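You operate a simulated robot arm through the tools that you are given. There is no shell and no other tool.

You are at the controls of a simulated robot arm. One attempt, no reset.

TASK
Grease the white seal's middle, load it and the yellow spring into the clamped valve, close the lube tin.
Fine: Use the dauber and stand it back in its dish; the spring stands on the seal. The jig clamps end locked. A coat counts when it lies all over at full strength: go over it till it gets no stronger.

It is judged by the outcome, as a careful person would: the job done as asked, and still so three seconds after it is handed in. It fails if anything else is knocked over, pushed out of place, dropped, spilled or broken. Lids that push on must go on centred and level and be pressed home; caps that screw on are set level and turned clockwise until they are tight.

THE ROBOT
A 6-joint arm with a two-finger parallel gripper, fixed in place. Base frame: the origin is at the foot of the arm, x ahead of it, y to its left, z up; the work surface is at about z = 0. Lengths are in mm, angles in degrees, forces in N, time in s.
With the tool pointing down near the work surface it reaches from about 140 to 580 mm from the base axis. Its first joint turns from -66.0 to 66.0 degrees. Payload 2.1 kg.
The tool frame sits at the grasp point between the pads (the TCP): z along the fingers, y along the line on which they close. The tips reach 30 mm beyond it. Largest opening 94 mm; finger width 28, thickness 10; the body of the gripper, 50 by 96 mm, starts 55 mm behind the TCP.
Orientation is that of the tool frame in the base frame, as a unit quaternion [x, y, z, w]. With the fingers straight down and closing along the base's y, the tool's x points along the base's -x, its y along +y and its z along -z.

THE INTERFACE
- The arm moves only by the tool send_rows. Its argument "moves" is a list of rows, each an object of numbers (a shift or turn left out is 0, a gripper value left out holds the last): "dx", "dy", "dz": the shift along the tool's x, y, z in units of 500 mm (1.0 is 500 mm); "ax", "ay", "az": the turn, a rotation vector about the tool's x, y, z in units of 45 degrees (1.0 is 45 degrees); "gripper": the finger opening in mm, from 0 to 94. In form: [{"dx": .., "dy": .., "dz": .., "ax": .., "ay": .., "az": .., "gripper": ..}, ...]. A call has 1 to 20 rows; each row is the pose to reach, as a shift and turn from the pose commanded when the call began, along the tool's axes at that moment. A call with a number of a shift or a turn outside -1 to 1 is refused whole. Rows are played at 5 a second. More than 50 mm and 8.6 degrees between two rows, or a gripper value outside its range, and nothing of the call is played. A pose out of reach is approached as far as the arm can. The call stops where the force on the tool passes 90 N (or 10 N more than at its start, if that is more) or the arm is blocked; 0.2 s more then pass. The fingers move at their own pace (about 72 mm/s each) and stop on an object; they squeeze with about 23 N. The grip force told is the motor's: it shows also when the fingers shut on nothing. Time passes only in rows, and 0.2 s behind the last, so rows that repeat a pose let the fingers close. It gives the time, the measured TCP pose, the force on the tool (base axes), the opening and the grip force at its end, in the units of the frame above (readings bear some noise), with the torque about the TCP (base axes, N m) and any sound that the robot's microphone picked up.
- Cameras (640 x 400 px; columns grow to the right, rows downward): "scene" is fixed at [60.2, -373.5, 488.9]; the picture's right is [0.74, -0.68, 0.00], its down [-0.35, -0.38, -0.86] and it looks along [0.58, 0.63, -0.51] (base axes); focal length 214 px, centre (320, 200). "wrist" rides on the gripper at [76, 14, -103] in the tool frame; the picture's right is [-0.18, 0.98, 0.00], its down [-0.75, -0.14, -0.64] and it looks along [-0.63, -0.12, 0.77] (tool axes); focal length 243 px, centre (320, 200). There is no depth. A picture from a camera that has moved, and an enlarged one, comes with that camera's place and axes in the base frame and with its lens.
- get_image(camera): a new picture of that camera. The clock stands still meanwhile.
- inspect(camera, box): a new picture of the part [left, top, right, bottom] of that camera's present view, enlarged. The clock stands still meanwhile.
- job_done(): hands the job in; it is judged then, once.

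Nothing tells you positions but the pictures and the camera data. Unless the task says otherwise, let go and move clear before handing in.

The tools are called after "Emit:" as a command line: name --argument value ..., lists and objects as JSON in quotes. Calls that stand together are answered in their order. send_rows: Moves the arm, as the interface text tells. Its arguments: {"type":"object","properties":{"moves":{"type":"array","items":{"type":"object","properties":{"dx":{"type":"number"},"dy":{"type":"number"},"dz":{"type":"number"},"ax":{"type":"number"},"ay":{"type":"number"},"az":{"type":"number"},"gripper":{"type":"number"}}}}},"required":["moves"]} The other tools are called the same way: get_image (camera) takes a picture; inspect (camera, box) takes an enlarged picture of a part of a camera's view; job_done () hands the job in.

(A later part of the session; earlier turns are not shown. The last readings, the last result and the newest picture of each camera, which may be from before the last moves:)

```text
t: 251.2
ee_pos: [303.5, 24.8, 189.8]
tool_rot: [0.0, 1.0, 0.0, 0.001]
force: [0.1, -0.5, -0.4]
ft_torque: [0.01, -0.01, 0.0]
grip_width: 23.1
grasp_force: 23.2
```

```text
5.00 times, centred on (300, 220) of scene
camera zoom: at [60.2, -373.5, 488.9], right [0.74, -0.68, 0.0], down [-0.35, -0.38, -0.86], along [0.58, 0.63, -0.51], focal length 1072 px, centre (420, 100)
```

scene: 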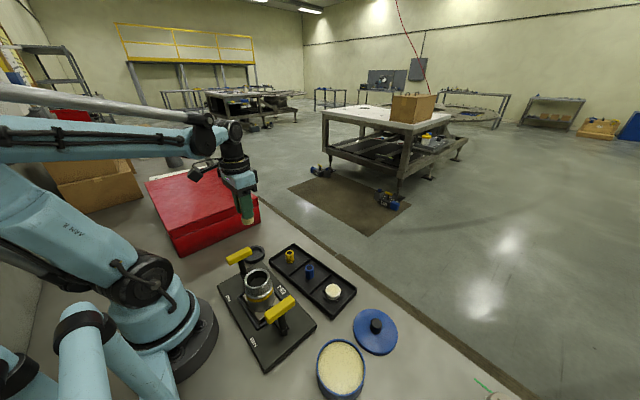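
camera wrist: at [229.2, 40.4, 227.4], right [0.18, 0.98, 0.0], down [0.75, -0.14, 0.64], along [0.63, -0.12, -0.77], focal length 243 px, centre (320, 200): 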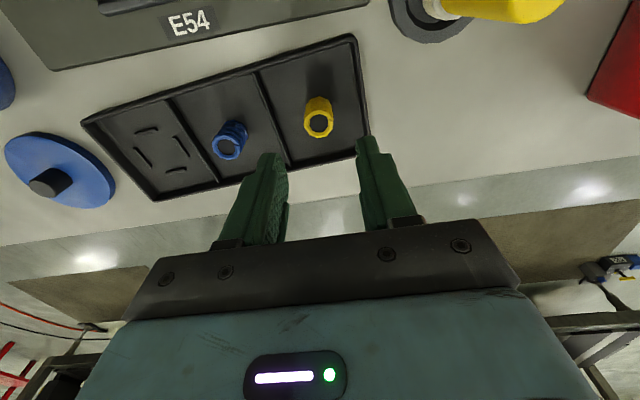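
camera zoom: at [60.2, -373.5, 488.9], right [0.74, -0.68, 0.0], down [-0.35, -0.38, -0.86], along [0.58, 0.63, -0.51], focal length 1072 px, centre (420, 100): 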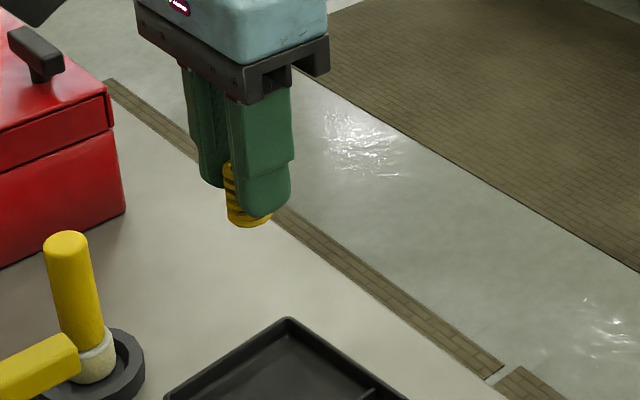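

The spring is held upright. I'll carry it over the valve and compare alignment before lowering.

Emit:
send_rows --moves '[{"dx": 0.02, "dy": -0.0112}, {"dx": 0.06, "dy": -0.0336}, {"dx": 0.1, "dy": -0.056}, {"dx": 0.15, "dy": -0.084}, {"dx": 0.2, "dy": -0.112}, {"dx": 0.24, "dy": -0.1343}, {"dx": 0.262, "dy": -0.1466}, {"dx": 0.268, "dy": -0.15}, {"dx": 0.268, "dy": -0.15, "dz": 0.03}, {"dx": 0.268, "dy": -0.15, "dz": 0.05}, {"dx": 0.268, "dy": -0.15, "dz": 0.05}]'

Emit:
inspect --camera "wrist" --box '[240, 40, 400, 160]'

Emit:
inspect --camera "scene" --box '[236, 245, 284, 295]'

```text
t: 253.6
ee_pos: [171.6, -49.9, 164.5]
tool_rot: [0.0, 1.0, 0.0, 0.001]
force: [0.4, 0.6, -0.2]
ft_torque: [0.0, 0.02, -0.01]
grip_width: 23.1
grasp_force: 23.1
```

```text
3.33 times, centred on (320, 100) of wrist
camera zoom: at [95.7, -35.5, 266.1], right [0.18, 0.98, 0.0], down [0.75, -0.14, 0.64], along [0.63, -0.12, -0.77], focal length 809 px, centre (320, 533)
```

zoom: 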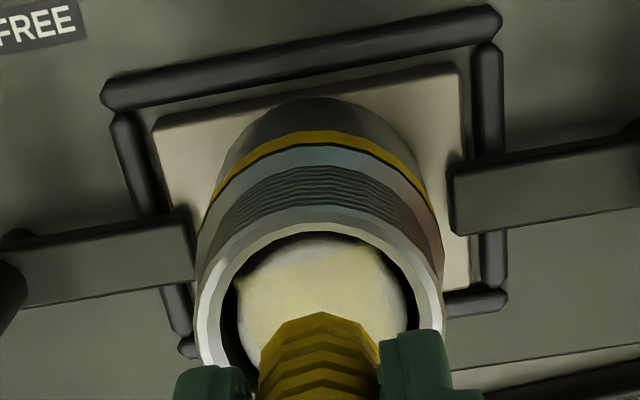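

```text
8.00 times, centred on (260, 270) of scene
camera zoom: at [60.2, -373.5, 488.9], right [0.74, -0.68, 0.0], down [-0.35, -0.38, -0.86], along [0.58, 0.63, -0.51], focal length 1716 px, centre (800, -360)
```

zoom: 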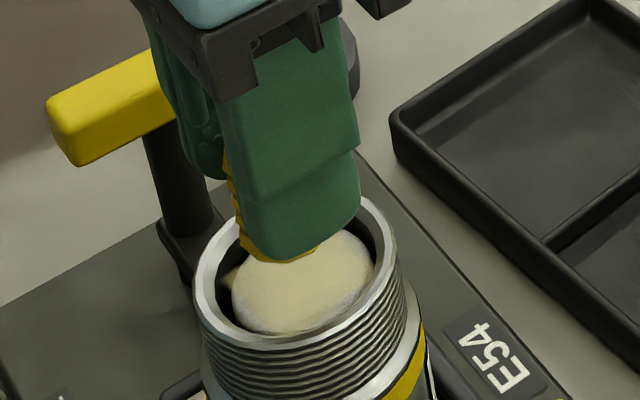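

Emit:
send_rows --moves '[{"dz": 0.01}, {"dz": 0.02}, {"dz": 0.02}]'

Emit:
inspect --camera "wrist" --box '[240, 50, 400, 170]'

Emit:
inspect --camera "scene" --box '[236, 250, 284, 300]'

```text
t: 254.4
ee_pos: [172.3, -50.1, 154.1]
tool_rot: [0.0, 1.0, 0.0, 0.001]
force: [-0.4, 0.2, -0.7]
ft_torque: [0.0, -0.03, 0.01]
grip_width: 23.1
grasp_force: 23.0
```

```text
3.33 times, centred on (320, 110) of wrist
camera zoom: at [95.4, -35.5, 256.0], right [0.18, 0.98, 0.0], down [0.75, -0.14, 0.64], along [0.63, -0.12, -0.77], focal length 809 px, centre (320, 500)
```

zoom: 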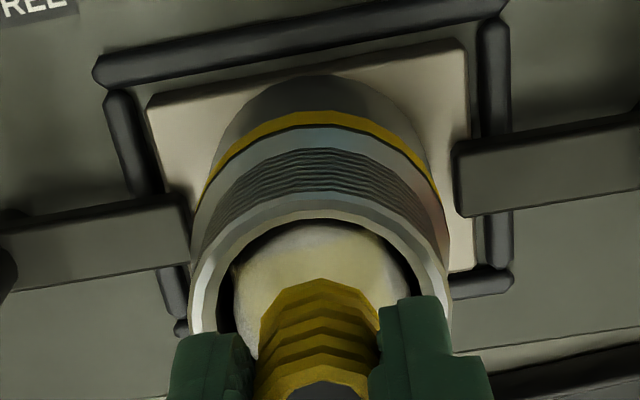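

```text
8.00 times, centred on (260, 275) of scene
camera zoom: at [60.2, -373.5, 488.9], right [0.74, -0.68, 0.0], down [-0.35, -0.38, -0.86], along [0.58, 0.63, -0.51], focal length 1716 px, centre (800, -400)
```

zoom: 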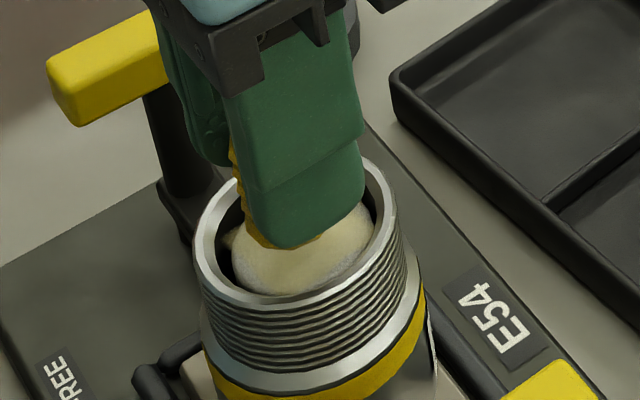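

Well aligned. I'll lower the spring gently until it touches the seal.

Emit:
send_rows --moves '[{"dz": 0.004}, {"dz": 0.008}, {"dz": 0.01}]'

Emit:
send_rows --moves '[{"dz": 0.002}, {"dz": 0.004}]'

Emit:
send_rows --moves '[{"dz": 0.002}, {"dz": 0.003}]'

```text
t: 255.2
ee_pos: [171.2, -50.4, 148.6]
tool_rot: [0.0, 1.0, -0.001, 0.001]
force: [-0.2, 0.6, -0.7]
ft_torque: [0.01, 0.01, 0.03]
grip_width: 23.1
grasp_force: 23.1
```

```text
t: 255.8
ee_pos: [171.3, -48.8, 147.4]
tool_rot: [0.0, 1.0, 0.001, 0.001]
force: [-0.4, -0.9, 0.0]
ft_torque: [-0.03, -0.02, 0.0]
grip_width: 23.0
grasp_force: 23.3
```

```text
t: 256.4
ee_pos: [171.7, -48.9, 145.8]
tool_rot: [-0.001, 1.0, 0.0, 0.0]
force: [0.2, 0.4, -0.5]
ft_torque: [0.0, -0.01, 0.01]
grip_width: 23.2
grasp_force: 22.7
```

Emit:
send_rows --moves '[{"dz": 0.0015}, {"dz": 0.003}]'

Emit:
send_rows --moves '[{"dz": 0.0015}, {"dz": 0.003}]'

Emit:
inspect --camera "scene" --box '[236, 250, 284, 300]'

```text
t: 257.0
ee_pos: [171.9, -49.2, 144.6]
tool_rot: [-0.001, 1.0, 0.0, 0.001]
force: [0.5, 1.8, 2.5]
ft_torque: [0.07, -0.01, -0.01]
grip_width: 23.1
grasp_force: 23.2
```

```text
t: 257.6
ee_pos: [172.3, -49.5, 143.9]
tool_rot: [0.0, 1.0, -0.001, 0.0]
force: [0.5, -0.5, 2.2]
ft_torque: [-0.04, -0.01, 0.0]
grip_width: 23.4
grasp_force: 22.8
```

```text
8.00 times, centred on (260, 275) of scene
camera zoom: at [60.2, -373.5, 488.9], right [0.74, -0.68, 0.0], down [-0.35, -0.38, -0.86], along [0.58, 0.63, -0.51], focal length 1716 px, centre (800, -400)
```

zoom: 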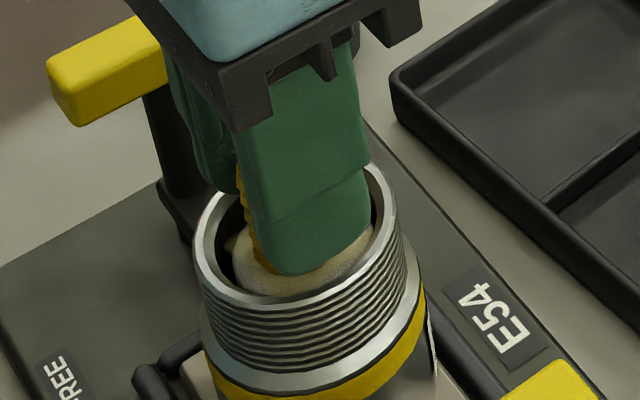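

Emit:
send_rows --moves '[{"dz": 0.001}, {"dz": 0.002}]'

Emit:
inspect --camera "wrist" --box '[240, 50, 400, 170]'

Emit:
inspect --camera "scene" --box '[244, 258, 276, 290]'

```text
t: 258.2
ee_pos: [172.3, -49.8, 141.0]
tool_rot: [0.0, 1.0, -0.001, 0.001]
force: [-0.9, -1.5, 2.6]
ft_torque: [-0.06, 0.03, 0.02]
grip_width: 23.2
grasp_force: 23.2
```

```text
3.33 times, centred on (320, 110) of wrist
camera zoom: at [95.9, -34.8, 243.4], right [0.18, 0.98, 0.0], down [0.75, -0.14, 0.64], along [0.63, -0.12, -0.77], focal length 809 px, centre (320, 500)
```

zoom: 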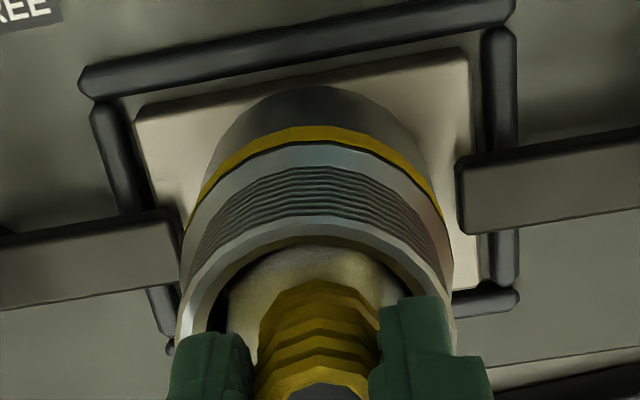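

```text
12.50 times, centred on (260, 274) of scene
camera zoom: at [60.2, -373.5, 488.9], right [0.74, -0.68, 0.0], down [-0.35, -0.38, -0.86], along [0.58, 0.63, -0.51], focal length 2681 px, centre (1070, -725)
```

zoom: 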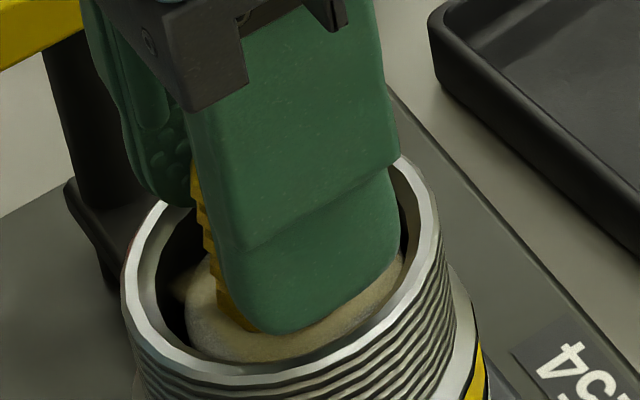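

The force stays constant near 2.5 N while moving down, so the seal is being slid deeper against light friction. I'll continue in small steps to see if it bottoms out.

Emit:
send_rows --moves '[{"dz": 0.001}, {"dz": 0.002}]'

Emit:
send_rows --moves '[{"dz": 0.001}, {"dz": 0.002}]'

Emit:
inspect --camera "scene" --box '[244, 258, 276, 290]'

Emit:
inspect --camera "wrist" --box '[275, 90, 365, 160]'

```text
t: 258.8
ee_pos: [173.0, -50.0, 140.8]
tool_rot: [0.0, 1.0, 0.001, 0.001]
force: [-2.8, 0.8, 3.6]
ft_torque: [0.0, 0.07, 0.0]
grip_width: 23.2
grasp_force: 22.8
```

```text
t: 259.4
ee_pos: [172.6, -49.0, 139.6]
tool_rot: [0.0, 1.0, 0.0, 0.001]
force: [1.0, 2.2, 2.5]
ft_torque: [0.09, -0.03, -0.02]
grip_width: 23.1
grasp_force: 23.1
```

```text
12.50 times, centred on (260, 274) of scene
camera zoom: at [60.2, -373.5, 488.9], right [0.74, -0.68, 0.0], down [-0.35, -0.38, -0.86], along [0.58, 0.63, -0.51], focal length 2681 px, centre (1070, -725)
```

zoom: 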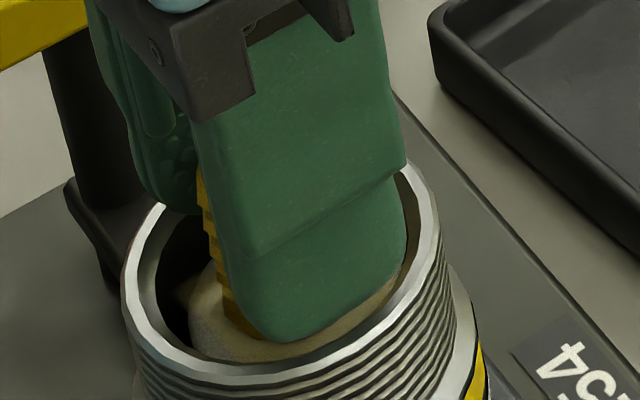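

```text
5.71 times, centred on (320, 125) of wrist
camera zoom: at [96.3, -35.4, 241.4], right [0.18, 0.98, 0.0], down [0.75, -0.14, 0.64], along [0.63, -0.12, -0.76], focal length 1386 px, centre (320, 629)
```

zoom: 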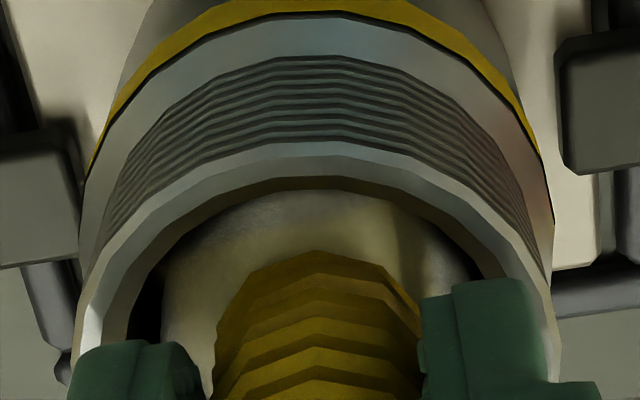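

The seal keeps sliding deeper with ~2.5 N, so it isn't fully home yet, and my fingertips are nearly at the rim. I'll let the spring stand on the seal, regrip it higher and keep pushing to find the seat.

Emit:
send_rows --moves '[{"gripper": 23.8}, {"gripper": 24.6}, {"gripper": 26}, {"gripper": 29}, {"gripper": 32}, {"gripper": 32}]'

Emit:
inspect --camera "wrist" --box '[240, 70, 400, 190]'

Emit:
inspect --camera "scene" --box '[244, 258, 276, 290]'

```text
t: 260.8
ee_pos: [172.9, -50.4, 138.8]
tool_rot: [0.001, 1.0, 0.0, 0.001]
force: [-0.7, -0.2, -0.4]
ft_torque: [-0.03, 0.01, 0.01]
grip_width: 31.9
grasp_force: 0.1
```

```text
3.33 times, centred on (320, 130) of wrist
camera zoom: at [96.2, -35.4, 241.5], right [0.18, 0.98, 0.0], down [0.75, -0.14, 0.64], along [0.63, -0.12, -0.77], focal length 809 px, centre (320, 433)
```

zoom: 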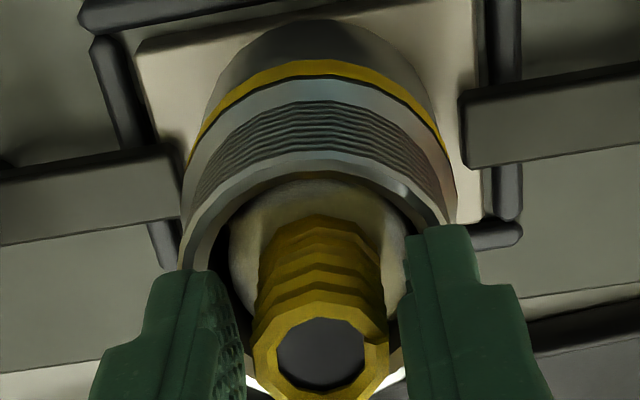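

```text
12.50 times, centred on (260, 274) of scene
camera zoom: at [60.2, -373.5, 488.9], right [0.74, -0.68, 0.0], down [-0.35, -0.38, -0.86], along [0.58, 0.63, -0.51], focal length 2681 px, centre (1070, -725)
```

zoom: 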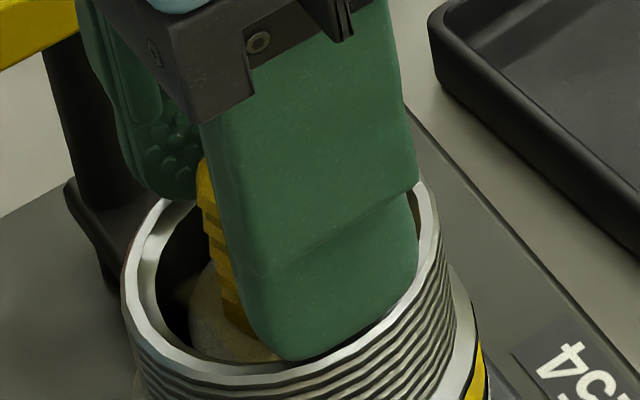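

Emit:
send_rows --moves '[{"dz": -0.006}, {"dz": -0.014}, {"dz": -0.024}, {"dz": -0.024}]'

Emit:
inspect --camera "wrist" --box '[240, 70, 400, 190]'

Emit:
inspect --camera "scene" --box '[244, 248, 276, 290]'

```text
t: 261.8
ee_pos: [173.0, -50.1, 152.7]
tool_rot: [0.0, 1.0, -0.001, 0.001]
force: [-0.8, -0.2, 0.5]
ft_torque: [0.01, -0.01, -0.01]
grip_width: 32.0
grasp_force: 0.1
```

```text
3.33 times, centred on (320, 130) of wrist
camera zoom: at [96.2, -35.4, 254.1], right [0.18, 0.98, 0.0], down [0.75, -0.14, 0.64], along [0.63, -0.12, -0.77], focal length 809 px, centre (320, 433)
```

zoom: 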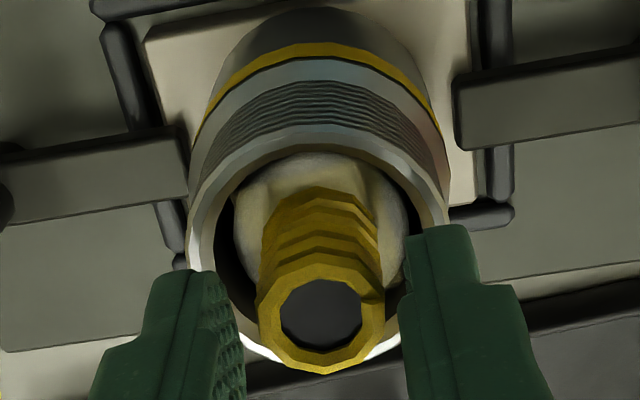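

```text
9.52 times, centred on (260, 269) of scene
camera zoom: at [60.2, -373.5, 488.9], right [0.74, -0.68, 0.0], down [-0.35, -0.38, -0.86], along [0.58, 0.63, -0.51], focal length 2043 px, centre (891, -457)
```

zoom: 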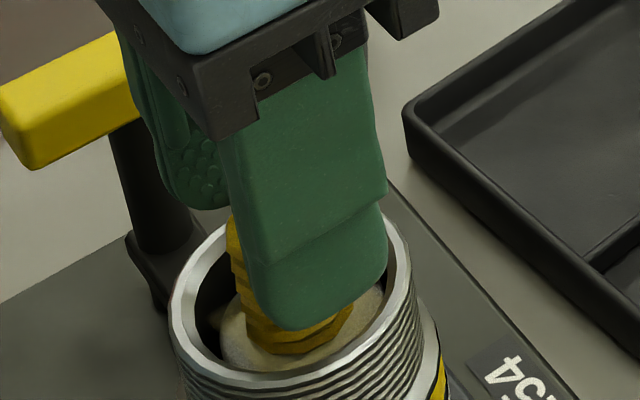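

Emit:
send_rows --moves '[{"gripper": 28}, {"gripper": 26}, {"gripper": 24.5}, {"gripper": 22}, {"gripper": 18}, {"gripper": 18}, {"gripper": 18}]'

Emit:
send_rows --moves '[{"dz": 0.001}, {"dz": 0.002}, {"dz": 0.003}]'

Emit:
send_rows --moves '[{"dz": 0.001}, {"dz": 0.002}, {"dz": 0.003}]'

Emit:
inspect --camera "wrist" --box '[240, 70, 400, 190]'

Emit:
inspect --camera "scene" --box '[244, 248, 276, 290]'

```text
t: 263.4
ee_pos: [173.1, -49.7, 151.2]
tool_rot: [-0.001, 1.0, -0.001, 0.001]
force: [-1.2, 0.4, 0.1]
ft_torque: [0.0, 0.02, -0.01]
grip_width: 23.3
grasp_force: 22.8
```

```text
t: 264.2
ee_pos: [172.3, -49.0, 148.8]
tool_rot: [0.0, 1.0, -0.001, 0.001]
force: [0.4, 0.3, 3.5]
ft_torque: [-0.07, -0.08, 0.04]
grip_width: 23.2
grasp_force: 22.9
```

```text
t: 265.0
ee_pos: [172.2, -48.2, 148.5]
tool_rot: [0.0, 1.0, -0.001, 0.0]
force: [1.2, -0.8, 3.8]
ft_torque: [-0.04, -0.09, -0.04]
grip_width: 23.1
grasp_force: 23.6
```

```text
3.33 times, centred on (320, 130) of wrist
camera zoom: at [95.9, -35.1, 250.3], right [0.18, 0.98, 0.0], down [0.75, -0.14, 0.64], along [0.63, -0.12, -0.77], focal length 809 px, centre (320, 433)
```

zoom: 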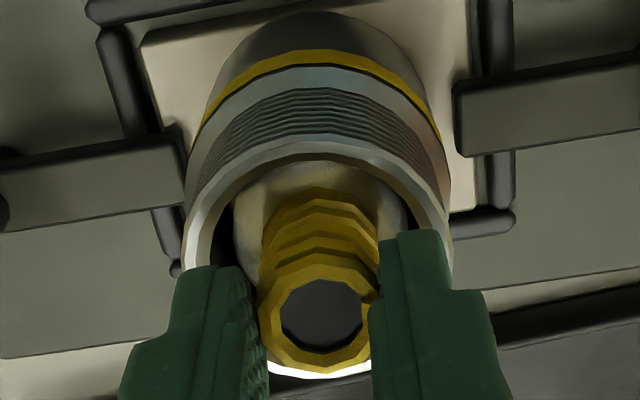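

```text
9.52 times, centred on (260, 269) of scene
camera zoom: at [60.2, -373.5, 488.9], right [0.74, -0.68, 0.0], down [-0.35, -0.38, -0.86], along [0.58, 0.63, -0.51], focal length 2043 px, centre (891, -457)
```

zoom: 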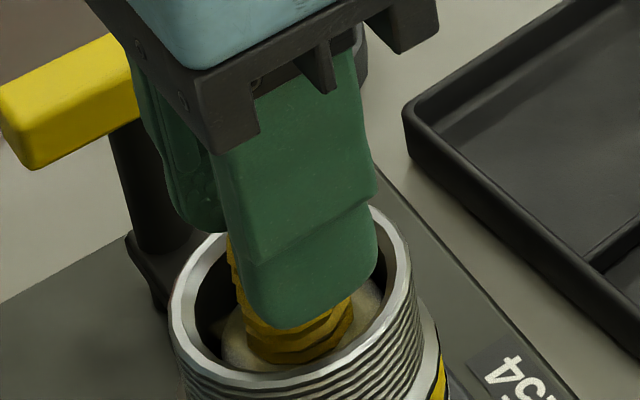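

The seal is still sliding down under about 3.5 N. I'll keep pushing in small steps.

Emit:
send_rows --moves '[{"dz": 0.0015}, {"dz": 0.003}, {"dz": 0.0045}]'

Emit:
send_rows --moves '[{"dz": 0.0015}, {"dz": 0.003}, {"dz": 0.0045}]'

Emit:
send_rows --moves '[{"dz": 0.0015}, {"dz": 0.003}, {"dz": 0.0045}]'

Emit:
inspect --camera "wrist" --box '[240, 70, 400, 190]'

Emit:
inspect --camera "scene" --box '[244, 248, 276, 290]'

```text
t: 265.8
ee_pos: [172.9, -50.0, 145.2]
tool_rot: [0.002, 1.0, -0.001, -0.001]
force: [-2.9, 0.5, 3.9]
ft_torque: [0.03, 0.12, -0.01]
grip_width: 23.4
grasp_force: 23.2
```

```text
t: 266.6
ee_pos: [172.7, -48.8, 143.2]
tool_rot: [0.001, 1.0, 0.0, 0.002]
force: [2.8, -0.7, 19.5]
ft_torque: [0.0, -0.14, 0.03]
grip_width: 23.0
grasp_force: 22.7
```

```text
t: 267.4
ee_pos: [172.1, -49.3, 142.3]
tool_rot: [0.0, 1.0, -0.001, 0.001]
force: [-1.1, -0.5, 18.6]
ft_torque: [-0.05, 0.02, 0.0]
grip_width: 23.3
grasp_force: 23.2
```

```text
3.33 times, centred on (320, 130) of wrist
camera zoom: at [96.1, -34.9, 243.7], right [0.18, 0.98, 0.0], down [0.75, -0.14, 0.64], along [0.63, -0.12, -0.77], focal length 809 px, centre (320, 433)
```

zoom: 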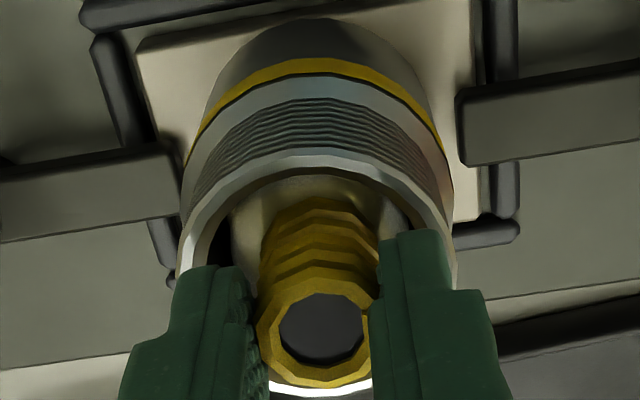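

```text
9.52 times, centred on (260, 269) of scene
camera zoom: at [60.1, -373.5, 488.9], right [0.74, -0.68, 0.0], down [-0.35, -0.38, -0.86], along [0.58, 0.63, -0.51], focal length 2043 px, centre (891, -457)
```

zoom: 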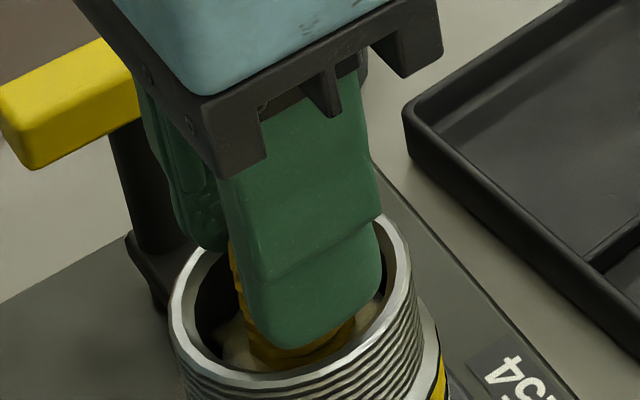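

The force jumped to ~19 N, so the seal has reached its seat. I'll relieve the pressure and release the spring.

Emit:
send_rows --moves '[{"dz": -0.0008}, {"dz": -0.0014}]'

Emit:
send_rows --moves '[{"gripper": 23.8}, {"gripper": 24.6}, {"gripper": 26}, {"gripper": 29}, {"gripper": 32}, {"gripper": 32}]'

Emit:
inspect --camera "wrist" --box '[240, 70, 400, 190]'

Emit:
inspect --camera "scene" --box '[244, 248, 276, 290]'

```text
t: 268.0
ee_pos: [172.2, -48.9, 141.6]
tool_rot: [0.0, 1.0, 0.0, 0.001]
force: [2.3, -0.9, 7.1]
ft_torque: [-0.05, -0.13, -0.01]
grip_width: 22.9
grasp_force: 23.0
```

```text
t: 269.4
ee_pos: [171.7, -48.4, 142.8]
tool_rot: [0.001, 1.0, 0.0, 0.0]
force: [0.7, -0.5, 0.4]
ft_torque: [0.03, -0.01, -0.01]
grip_width: 31.9
grasp_force: 0.1
```

```text
3.33 times, centred on (320, 130) of wrist
camera zoom: at [95.6, -34.7, 244.3], right [0.18, 0.98, 0.0], down [0.75, -0.14, 0.64], along [0.63, -0.12, -0.77], focal length 809 px, centre (320, 433)
```

zoom: 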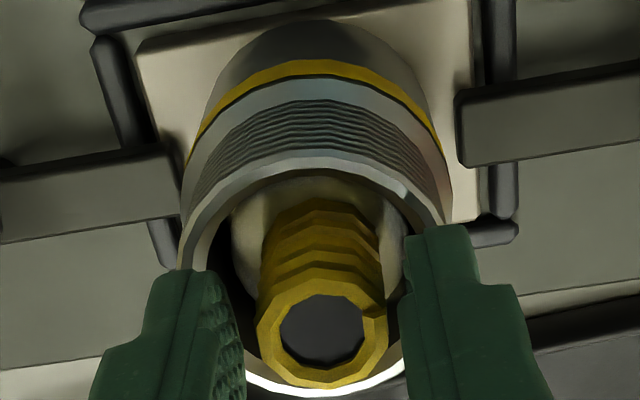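

```text
9.52 times, centred on (260, 269) of scene
camera zoom: at [60.2, -373.5, 488.9], right [0.74, -0.68, 0.0], down [-0.35, -0.38, -0.86], along [0.58, 0.63, -0.51], focal length 2043 px, centre (891, -457)
```

zoom: 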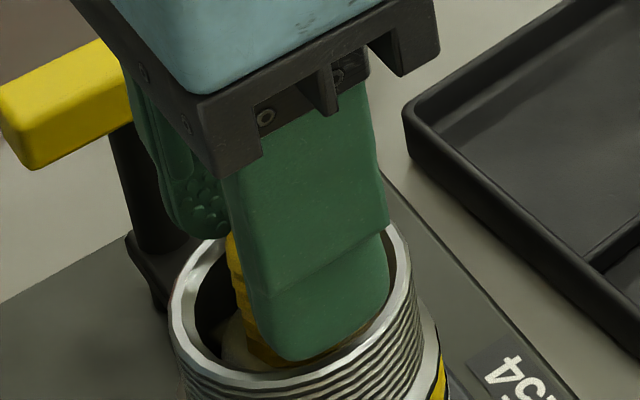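

The spring is free and standing. I'll rise straight up and inspect it from both cameras.

Emit:
send_rows --moves '[{"dz": -0.01}, {"dz": -0.03}, {"dz": -0.06}, {"dz": -0.1}, {"dz": -0.14}, {"dz": -0.14}]'

Emit:
inspect --camera "scene" --box '[240, 250, 280, 300]'

Emit:
inspect --camera "wrist" --box '[240, 20, 400, 140]'

Emit:
get_image --camera "scene"

```text
t: 270.8
ee_pos: [171.4, -49.7, 212.7]
tool_rot: [0.0, 1.0, 0.0, 0.001]
force: [-0.4, 0.3, 0.7]
ft_torque: [-0.02, 0.01, -0.04]
grip_width: 31.9
grasp_force: 0.0
```

```text
8.00 times, centred on (260, 275) of scene
camera zoom: at [60.2, -373.5, 488.9], right [0.74, -0.68, 0.0], down [-0.35, -0.38, -0.86], along [0.58, 0.63, -0.51], focal length 1716 px, centre (800, -400)
```

zoom: 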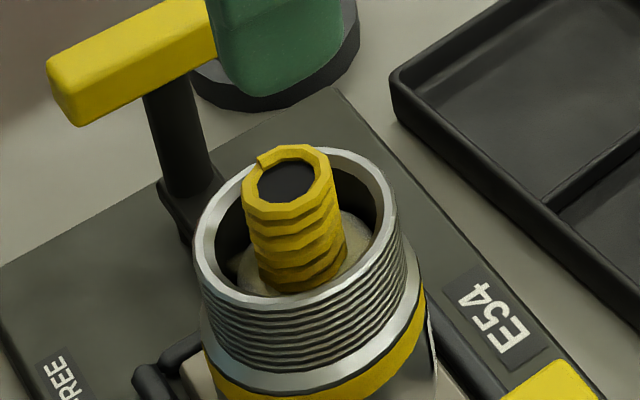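

```text
3.33 times, centred on (320, 80) of wrist
camera zoom: at [95.2, -36.1, 314.0], right [0.18, 0.98, 0.0], down [0.75, -0.14, 0.64], along [0.63, -0.12, -0.77], focal length 809 px, centre (320, 600)
```

zoom: 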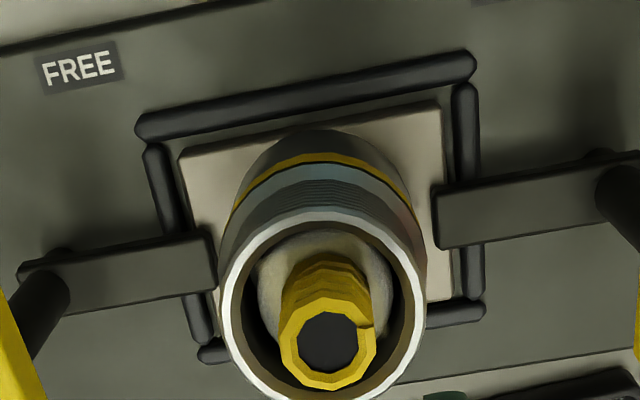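

```text
taken
```

scene: 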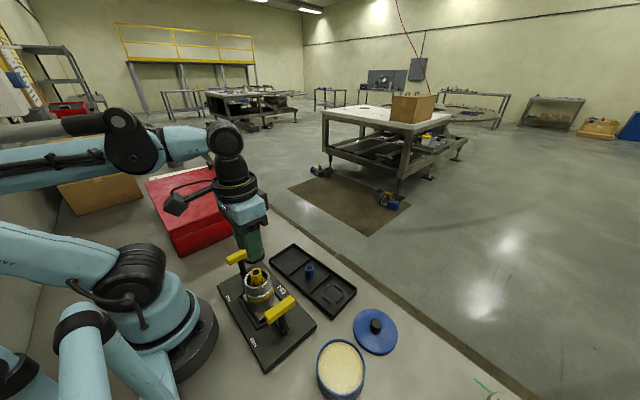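

The spring stands upright on the seated seal inside the clamped valve. Now for the lid: I'll go above it and locate the knob precisely.

Emit:
send_rows --moves '[{"dx": -0.03, "dy": -0.043, "gripper": 50}, {"dx": -0.075, "dy": -0.107, "gripper": 50}, {"dx": -0.12, "dy": -0.171, "gripper": 50}, {"dx": -0.165, "dy": -0.236, "gripper": 50}, {"dx": -0.21, "dy": -0.3, "gripper": 50}, {"dx": -0.25, "dy": -0.357, "gripper": 50}, {"dx": -0.285, "dy": -0.407, "dz": 0.03, "gripper": 50}, {"dx": -0.3012, "dy": -0.4302, "dz": 0.08, "gripper": 50}, {"dx": -0.3012, "dy": -0.4302, "dz": 0.124, "gripper": 50}, {"dx": -0.3012, "dy": -0.4302, "dz": 0.15, "gripper": 50}, {"dx": -0.3012, "dy": -0.4302, "dz": 0.15, "gripper": 50}]'

Emit:
get_image --camera "wrist"

Emit:
inspect --camera "wrist" --box '[240, 60, 400, 180]'

Emit:
inspect --camera "scene" --box '[340, 290, 410, 360]'

```text
t: 273.2
ee_pos: [321.9, -264.2, 138.7]
tool_rot: [0.0, 1.0, -0.001, 0.001]
force: [0.9, 0.0, -0.5]
ft_torque: [-0.02, 0.0, 0.0]
grip_width: 50.1
grasp_force: 0.0
```

```text
taken
camera wrist: at [245.7, -250.1, 241.2], right [0.18, 0.98, 0.0], down [0.75, -0.14, 0.64], along [0.63, -0.12, -0.77], focal length 243 px, centre (320, 200)
```

wrist: 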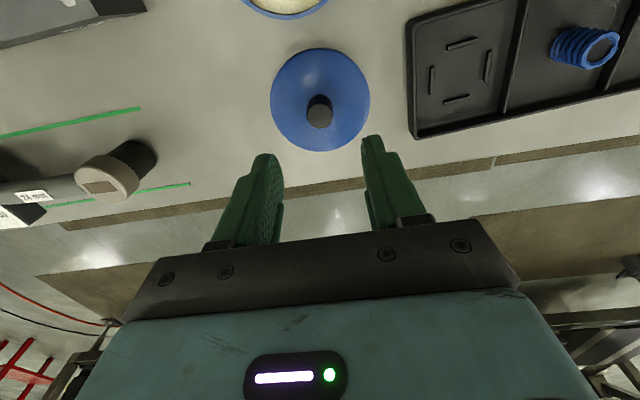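

```text
3.33 times, centred on (320, 120) of wrist
camera zoom: at [245.7, -250.1, 241.2], right [0.18, 0.98, 0.0], down [0.75, -0.14, 0.64], along [0.63, -0.12, -0.77], focal length 809 px, centre (320, 467)
```

zoom: 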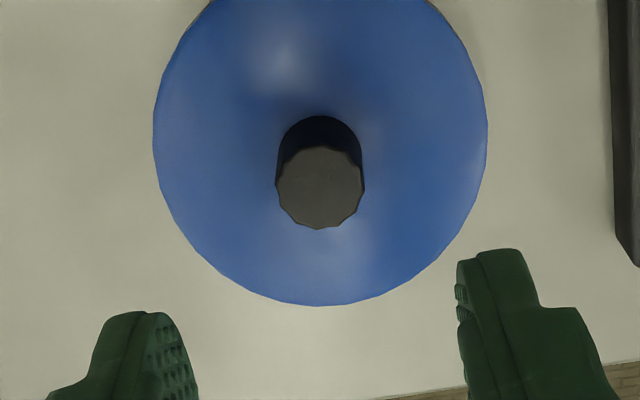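

```text
5.71 times, centred on (375, 325) of scene
camera zoom: at [60.2, -373.5, 488.9], right [0.74, -0.68, 0.0], down [-0.35, -0.38, -0.86], along [0.58, 0.63, -0.51], focal length 1226 px, centre (6, -514)
```

zoom: 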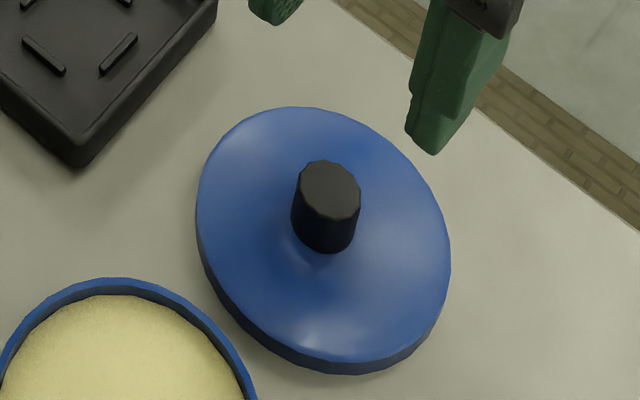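

The knob's axis is at about [324,-264.3], top z≈32, 22 mm wide. I'll shift 2 mm forward and descend to grip it with the tips just above the lid.

Emit:
send_rows --moves '[{"dx": -0.004, "dz": 0.03}, {"dx": -0.004, "dz": 0.07}, {"dx": -0.004, "dz": 0.11}, {"dx": -0.004, "dz": 0.14}, {"dx": -0.004, "dz": 0.16}, {"dx": -0.004, "dz": 0.16}]'

Emit:
inspect --camera "wrist" --box '[240, 80, 400, 200]'

Emit:
inspect --camera "scene" --box '[340, 290, 410, 360]'

```text
t: 274.6
ee_pos: [323.2, -265.0, 60.3]
tool_rot: [0.0, 1.0, 0.0, 0.001]
force: [-0.6, 0.6, -0.3]
ft_torque: [0.01, 0.02, 0.03]
grip_width: 50.1
grasp_force: 0.1
```

```text
3.33 times, centred on (320, 140) of wrist
camera zoom: at [248.1, -250.5, 160.7], right [0.18, 0.98, 0.0], down [0.75, -0.14, 0.64], along [0.63, -0.12, -0.77], focal length 809 px, centre (320, 400)
```

zoom: 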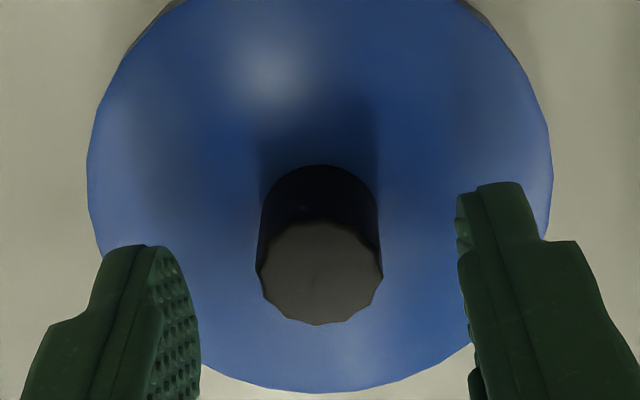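

```text
5.71 times, centred on (375, 325) of scene
camera zoom: at [60.2, -373.5, 488.9], right [0.74, -0.68, 0.0], down [-0.35, -0.38, -0.86], along [0.58, 0.63, -0.51], focal length 1226 px, centre (6, -514)
```

zoom: 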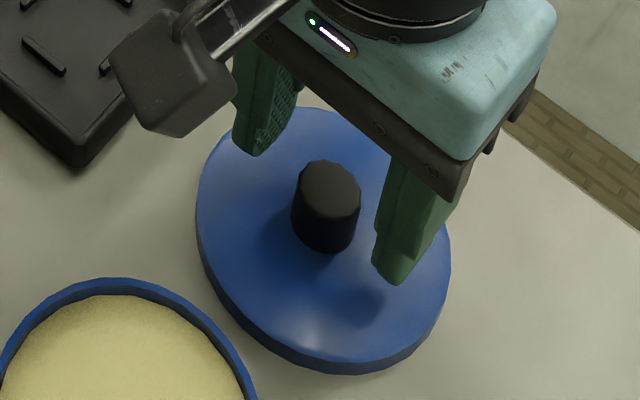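

Emit:
send_rows --moves '[{"dz": 0.01}, {"dz": 0.02}, {"dz": 0.025}, {"dz": 0.025}, {"dz": 0.025, "gripper": 40}, {"dz": 0.025, "gripper": 32}, {"dz": 0.025, "gripper": 26}, {"dz": 0.025, "gripper": 24}, {"dz": 0.025, "gripper": 22}, {"dz": 0.025, "gripper": 18}, {"dz": 0.025, "gripper": 14}, {"dz": 0.025, "gripper": 14}]'

Emit:
inspect --camera "wrist" --box '[240, 80, 400, 200]'

Emit:
inspect --camera "scene" --box '[340, 290, 410, 360]'

```text
t: 277.2
ee_pos: [324.3, -264.7, 44.9]
tool_rot: [0.0, 1.0, 0.0, 0.001]
force: [-0.1, -0.3, 1.2]
ft_torque: [-0.02, -0.02, 0.02]
grip_width: 22.2
grasp_force: 23.0
```

```text
3.33 times, centred on (320, 140) of wrist
camera zoom: at [248.3, -250.5, 147.7], right [0.18, 0.98, 0.0], down [0.75, -0.14, 0.64], along [0.63, -0.12, -0.77], focal length 809 px, centre (320, 400)
```

zoom: 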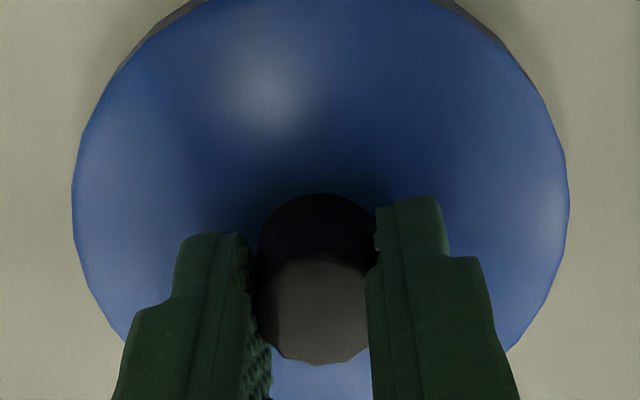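

```text
5.71 times, centred on (375, 325) of scene
camera zoom: at [60.2, -373.5, 488.9], right [0.74, -0.68, 0.0], down [-0.35, -0.38, -0.86], along [0.58, 0.63, -0.51], focal length 1226 px, centre (6, -514)
```

zoom: 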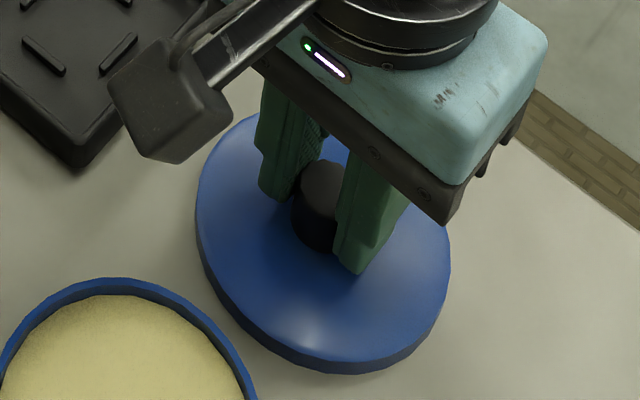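

The knob is gripped. I'll lift the lid and check it hangs level.

Emit:
send_rows --moves '[{"dz": -0.004}, {"dz": -0.012}, {"dz": -0.03}, {"dz": -0.06}, {"dz": -0.1}, {"dz": -0.14}, {"dz": -0.16}, {"dz": -0.16}]'

Emit:
get_image --camera "wrist"

Emit:
inspect --camera "scene" --box '[320, 230, 420, 340]'

```text
t: 279.0
ee_pos: [326.4, -265.9, 125.1]
tool_rot: [0.0, 1.0, 0.0, 0.001]
force: [0.2, 0.0, -0.6]
ft_torque: [0.01, -0.01, 0.0]
grip_width: 22.2
grasp_force: 23.2
```

```text
taken
camera wrist: at [249.0, -250.9, 226.9], right [0.18, 0.98, 0.0], down [0.75, -0.14, 0.64], along [0.63, -0.12, -0.77], focal length 243 px, centre (320, 200)
```

wrist: 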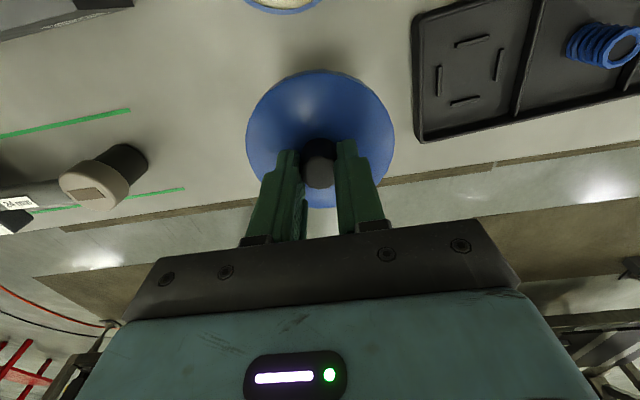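

```text
3.64 times, centred on (370, 285) of scene
camera zoom: at [60.2, -373.5, 488.9], right [0.74, -0.68, 0.0], down [-0.35, -0.38, -0.86], along [0.58, 0.63, -0.51], focal length 780 px, centre (138, -109)
```

zoom: 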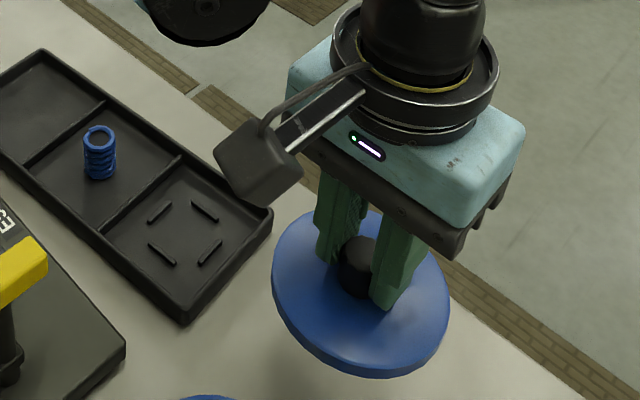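

The lid hangs level and is centred on the tool axis. I'll re-measure the tin's position before carrying it over.

Emit:
inspect --camera "scene" --box '[305, 320, 375, 400]'

Emit:
inspect --camera "wrist" --box '[200, 0, 400, 120]'

```text
5.00 times, centred on (340, 360) of scene
camera zoom: at [60.2, -373.5, 488.9], right [0.74, -0.68, 0.0], down [-0.35, -0.38, -0.86], along [0.58, 0.63, -0.51], focal length 1072 px, centre (220, -600)
```

zoom: 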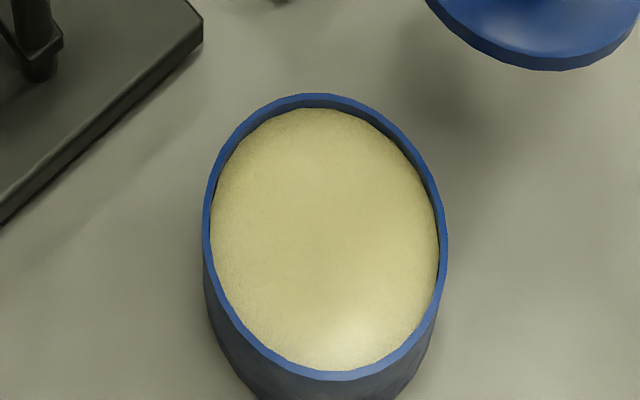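

```text
3.20 times, centred on (300, 60) of wrist
camera zoom: at [249.0, -250.9, 226.9], right [0.18, 0.98, 0.0], down [0.75, -0.14, 0.64], along [0.63, -0.12, -0.77], focal length 776 px, centre (384, 648)
```

zoom: 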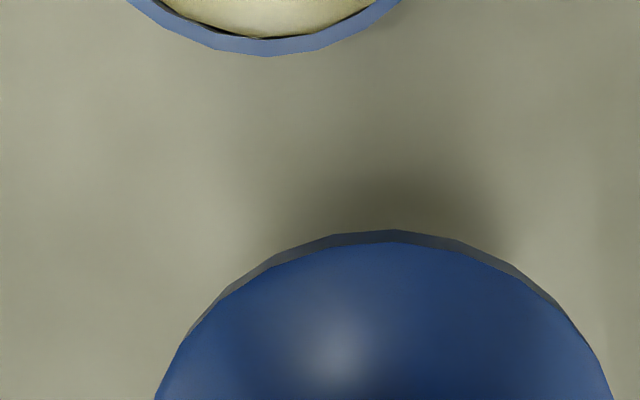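

The ellipse geometry puts the tin's centre at about [208.9,-266.2] with its rim at z≈42. I'll carry the lid over it, staying above the rim, and compare.

Emit:
send_rows --moves '[{"dx": 0.02}, {"dx": 0.06}, {"dx": 0.1}, {"dx": 0.14, "dy": -0.001}, {"dx": 0.18, "dy": -0.002}, {"dx": 0.21, "dy": -0.0026}, {"dx": 0.2319, "dy": -0.0026}, {"dx": 0.2319, "dy": -0.0026, "dz": 0.02}, {"dx": 0.2319, "dy": -0.0026, "dz": 0.04}, {"dx": 0.2319, "dy": -0.0026, "dz": 0.04}]'

Emit:
get_image --camera "wrist"

Emit:
inspect --camera "scene" --box '[295, 300, 385, 400]'

Emit:
inspect --camera "wrist" --box '[220, 20, 420, 160]'

```text
t: 281.2
ee_pos: [207.3, -265.6, 104.0]
tool_rot: [0.0, 1.0, 0.0, 0.002]
force: [-0.1, -0.1, 0.0]
ft_torque: [-0.01, -0.01, 0.01]
grip_width: 22.2
grasp_force: 23.2
```

```text
taken
camera wrist: at [131.9, -252.0, 206.7], right [0.18, 0.98, 0.0], down [0.75, -0.14, 0.64], along [0.63, -0.12, -0.77], focal length 243 px, centre (320, 200)
```

wrist: 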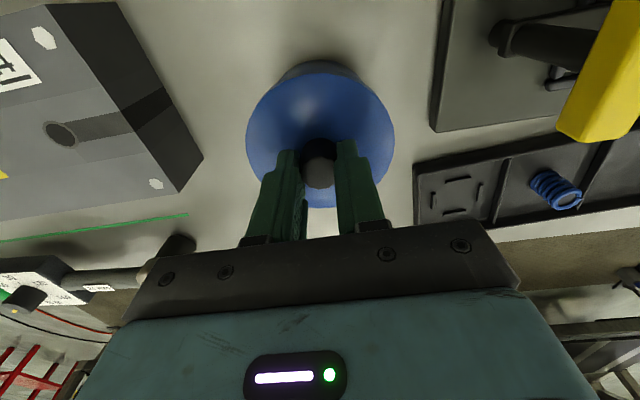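

```text
4.00 times, centred on (340, 350) of scene
camera zoom: at [60.2, -373.5, 488.9], right [0.74, -0.68, 0.0], down [-0.35, -0.38, -0.86], along [0.58, 0.63, -0.51], focal length 858 px, centre (240, -400)
```

zoom: 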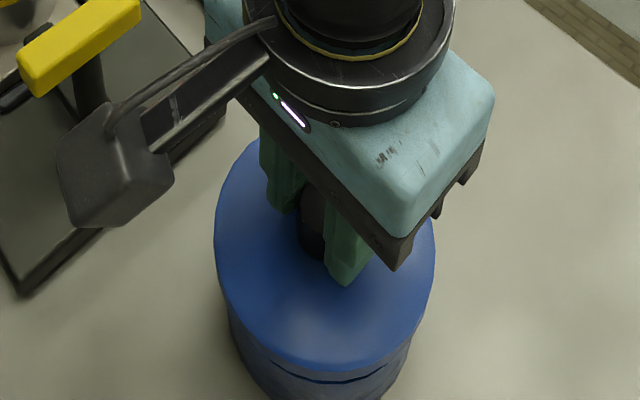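

```text
2.86 times, centred on (320, 90) of wrist
camera zoom: at [131.9, -252.0, 206.7], right [0.18, 0.98, 0.0], down [0.75, -0.14, 0.64], along [0.63, -0.12, -0.77], focal length 693 px, centre (320, 514)
```

zoom: 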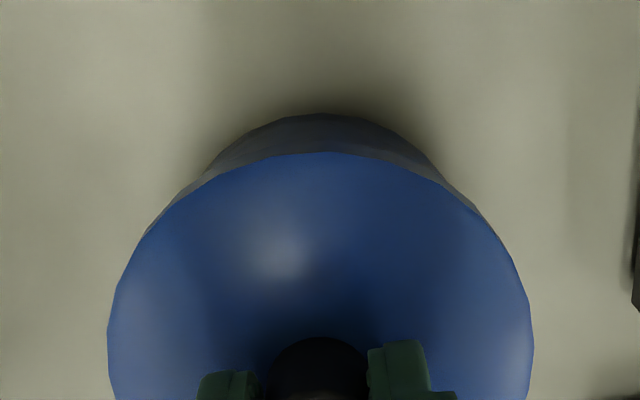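

The lid appears aligned within about 1 mm. I'll go down to just above the rim with a small correction and re-check.

Emit:
send_rows --moves '[{"dx": -0.001, "dy": 0.0006, "dz": 0.01}, {"dx": -0.001, "dy": 0.0006, "dz": 0.02}, {"dx": -0.001, "dy": 0.0006, "dz": 0.028}, {"dx": -0.001, "dy": 0.0006, "dz": 0.028}]'

Emit:
inspect --camera "scene" --box '[300, 330, 380, 400]'

Emit:
inspect --camera "wrist" --box '[220, 20, 420, 160]'

```text
t: 282.2
ee_pos: [209.5, -265.4, 91.3]
tool_rot: [0.001, 1.0, 0.001, 0.001]
force: [-0.4, 0.0, -0.2]
ft_torque: [-0.03, 0.0, 0.0]
grip_width: 22.0
grasp_force: 23.1
```

```text
5.71 times, centred on (340, 365) of scene
camera zoom: at [60.2, -373.5, 488.9], right [0.74, -0.68, 0.0], down [-0.35, -0.38, -0.86], along [0.58, 0.63, -0.51], focal length 1226 px, centre (206, -743)
```

zoom: 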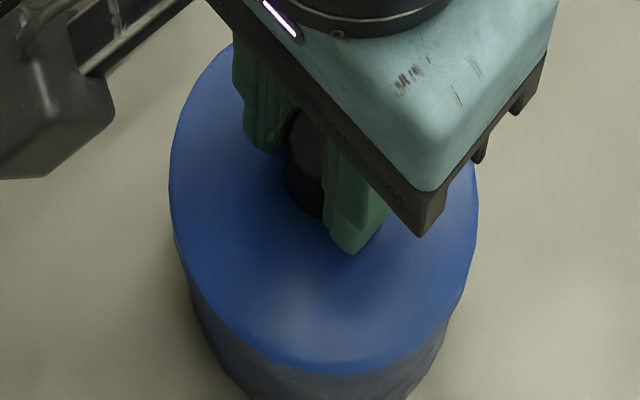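

```text
2.86 times, centred on (320, 90) of wrist
camera zoom: at [132.7, -251.1, 193.0], right [0.18, 0.98, 0.0], down [0.75, -0.14, 0.64], along [0.63, -0.12, -0.77], focal length 693 px, centre (320, 514)
```

zoom: 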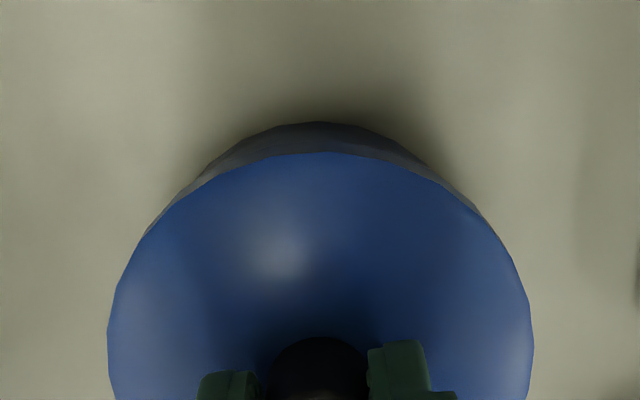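

Both views show the lid concentric with the tin. I'll lower it in 1 mm steps, watching force and torque.

Emit:
send_rows --moves '[{"dz": 0.002}, {"dz": 0.004}]'

Emit:
send_rows --moves '[{"dz": 0.001}, {"dz": 0.002}]'

Emit:
send_rows --moves '[{"dz": 0.001}, {"dz": 0.002}]'

Emit:
send_rows --moves '[{"dz": 0.001}, {"dz": 0.002}]'

```text
t: 282.8
ee_pos: [208.5, -266.2, 89.5]
tool_rot: [-0.001, 1.0, -0.001, 0.001]
force: [0.3, 1.2, 0.3]
ft_torque: [0.0, -0.01, -0.03]
grip_width: 22.0
grasp_force: 22.6
```

```text
t: 283.4
ee_pos: [208.6, -264.9, 89.4]
tool_rot: [-0.001, 1.0, -0.001, 0.001]
force: [-0.5, 0.2, -0.6]
ft_torque: [-0.01, 0.03, 0.02]
grip_width: 22.0
grasp_force: 22.8
```

```text
t: 284.0
ee_pos: [209.5, -264.9, 88.1]
tool_rot: [0.001, 1.0, -0.001, 0.001]
force: [0.9, -0.1, -0.7]
ft_torque: [0.0, -0.01, -0.01]
grip_width: 22.0
grasp_force: 23.5
```

```text
t: 284.6
ee_pos: [209.2, -266.3, 86.3]
tool_rot: [0.0, 1.0, -0.001, 0.001]
force: [-0.1, -0.2, -0.6]
ft_torque: [0.0, 0.03, -0.02]
grip_width: 22.0
grasp_force: 22.6
```

Emit:
send_rows --moves '[{"dz": 0.001}, {"dz": 0.002}]'

Emit:
send_rows --moves '[{"dz": 0.001}, {"dz": 0.002}]'

Emit:
send_rows --moves '[{"dz": 0.001}, {"dz": 0.002}]'

Emit:
inspect --camera "scene" --box '[300, 330, 380, 400]'

```text
t: 285.2
ee_pos: [207.7, -266.4, 85.4]
tool_rot: [0.0, 1.0, -0.002, 0.001]
force: [-0.6, -0.2, -0.6]
ft_torque: [-0.01, -0.01, 0.0]
grip_width: 22.1
grasp_force: 22.6
```

```text
t: 285.8
ee_pos: [209.0, -265.0, 85.5]
tool_rot: [0.0, 1.0, -0.001, 0.001]
force: [-0.6, 0.2, -0.4]
ft_torque: [-0.01, -0.02, 0.02]
grip_width: 22.1
grasp_force: 22.7
```

```text
t: 286.4
ee_pos: [208.8, -265.2, 83.3]
tool_rot: [0.0, 1.0, -0.002, 0.001]
force: [-1.1, -0.1, -0.2]
ft_torque: [-0.02, -0.04, -0.01]
grip_width: 22.1
grasp_force: 23.6
```

```text
5.71 times, centred on (340, 365) of scene
camera zoom: at [60.2, -373.5, 488.9], right [0.74, -0.68, 0.0], down [-0.35, -0.38, -0.86], along [0.58, 0.63, -0.51], focal length 1226 px, centre (206, -743)
```

zoom: 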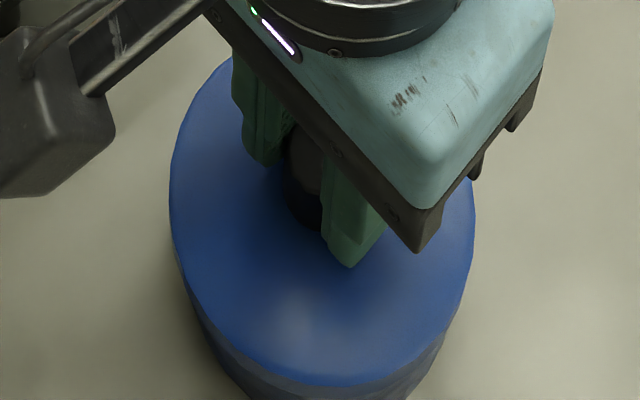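

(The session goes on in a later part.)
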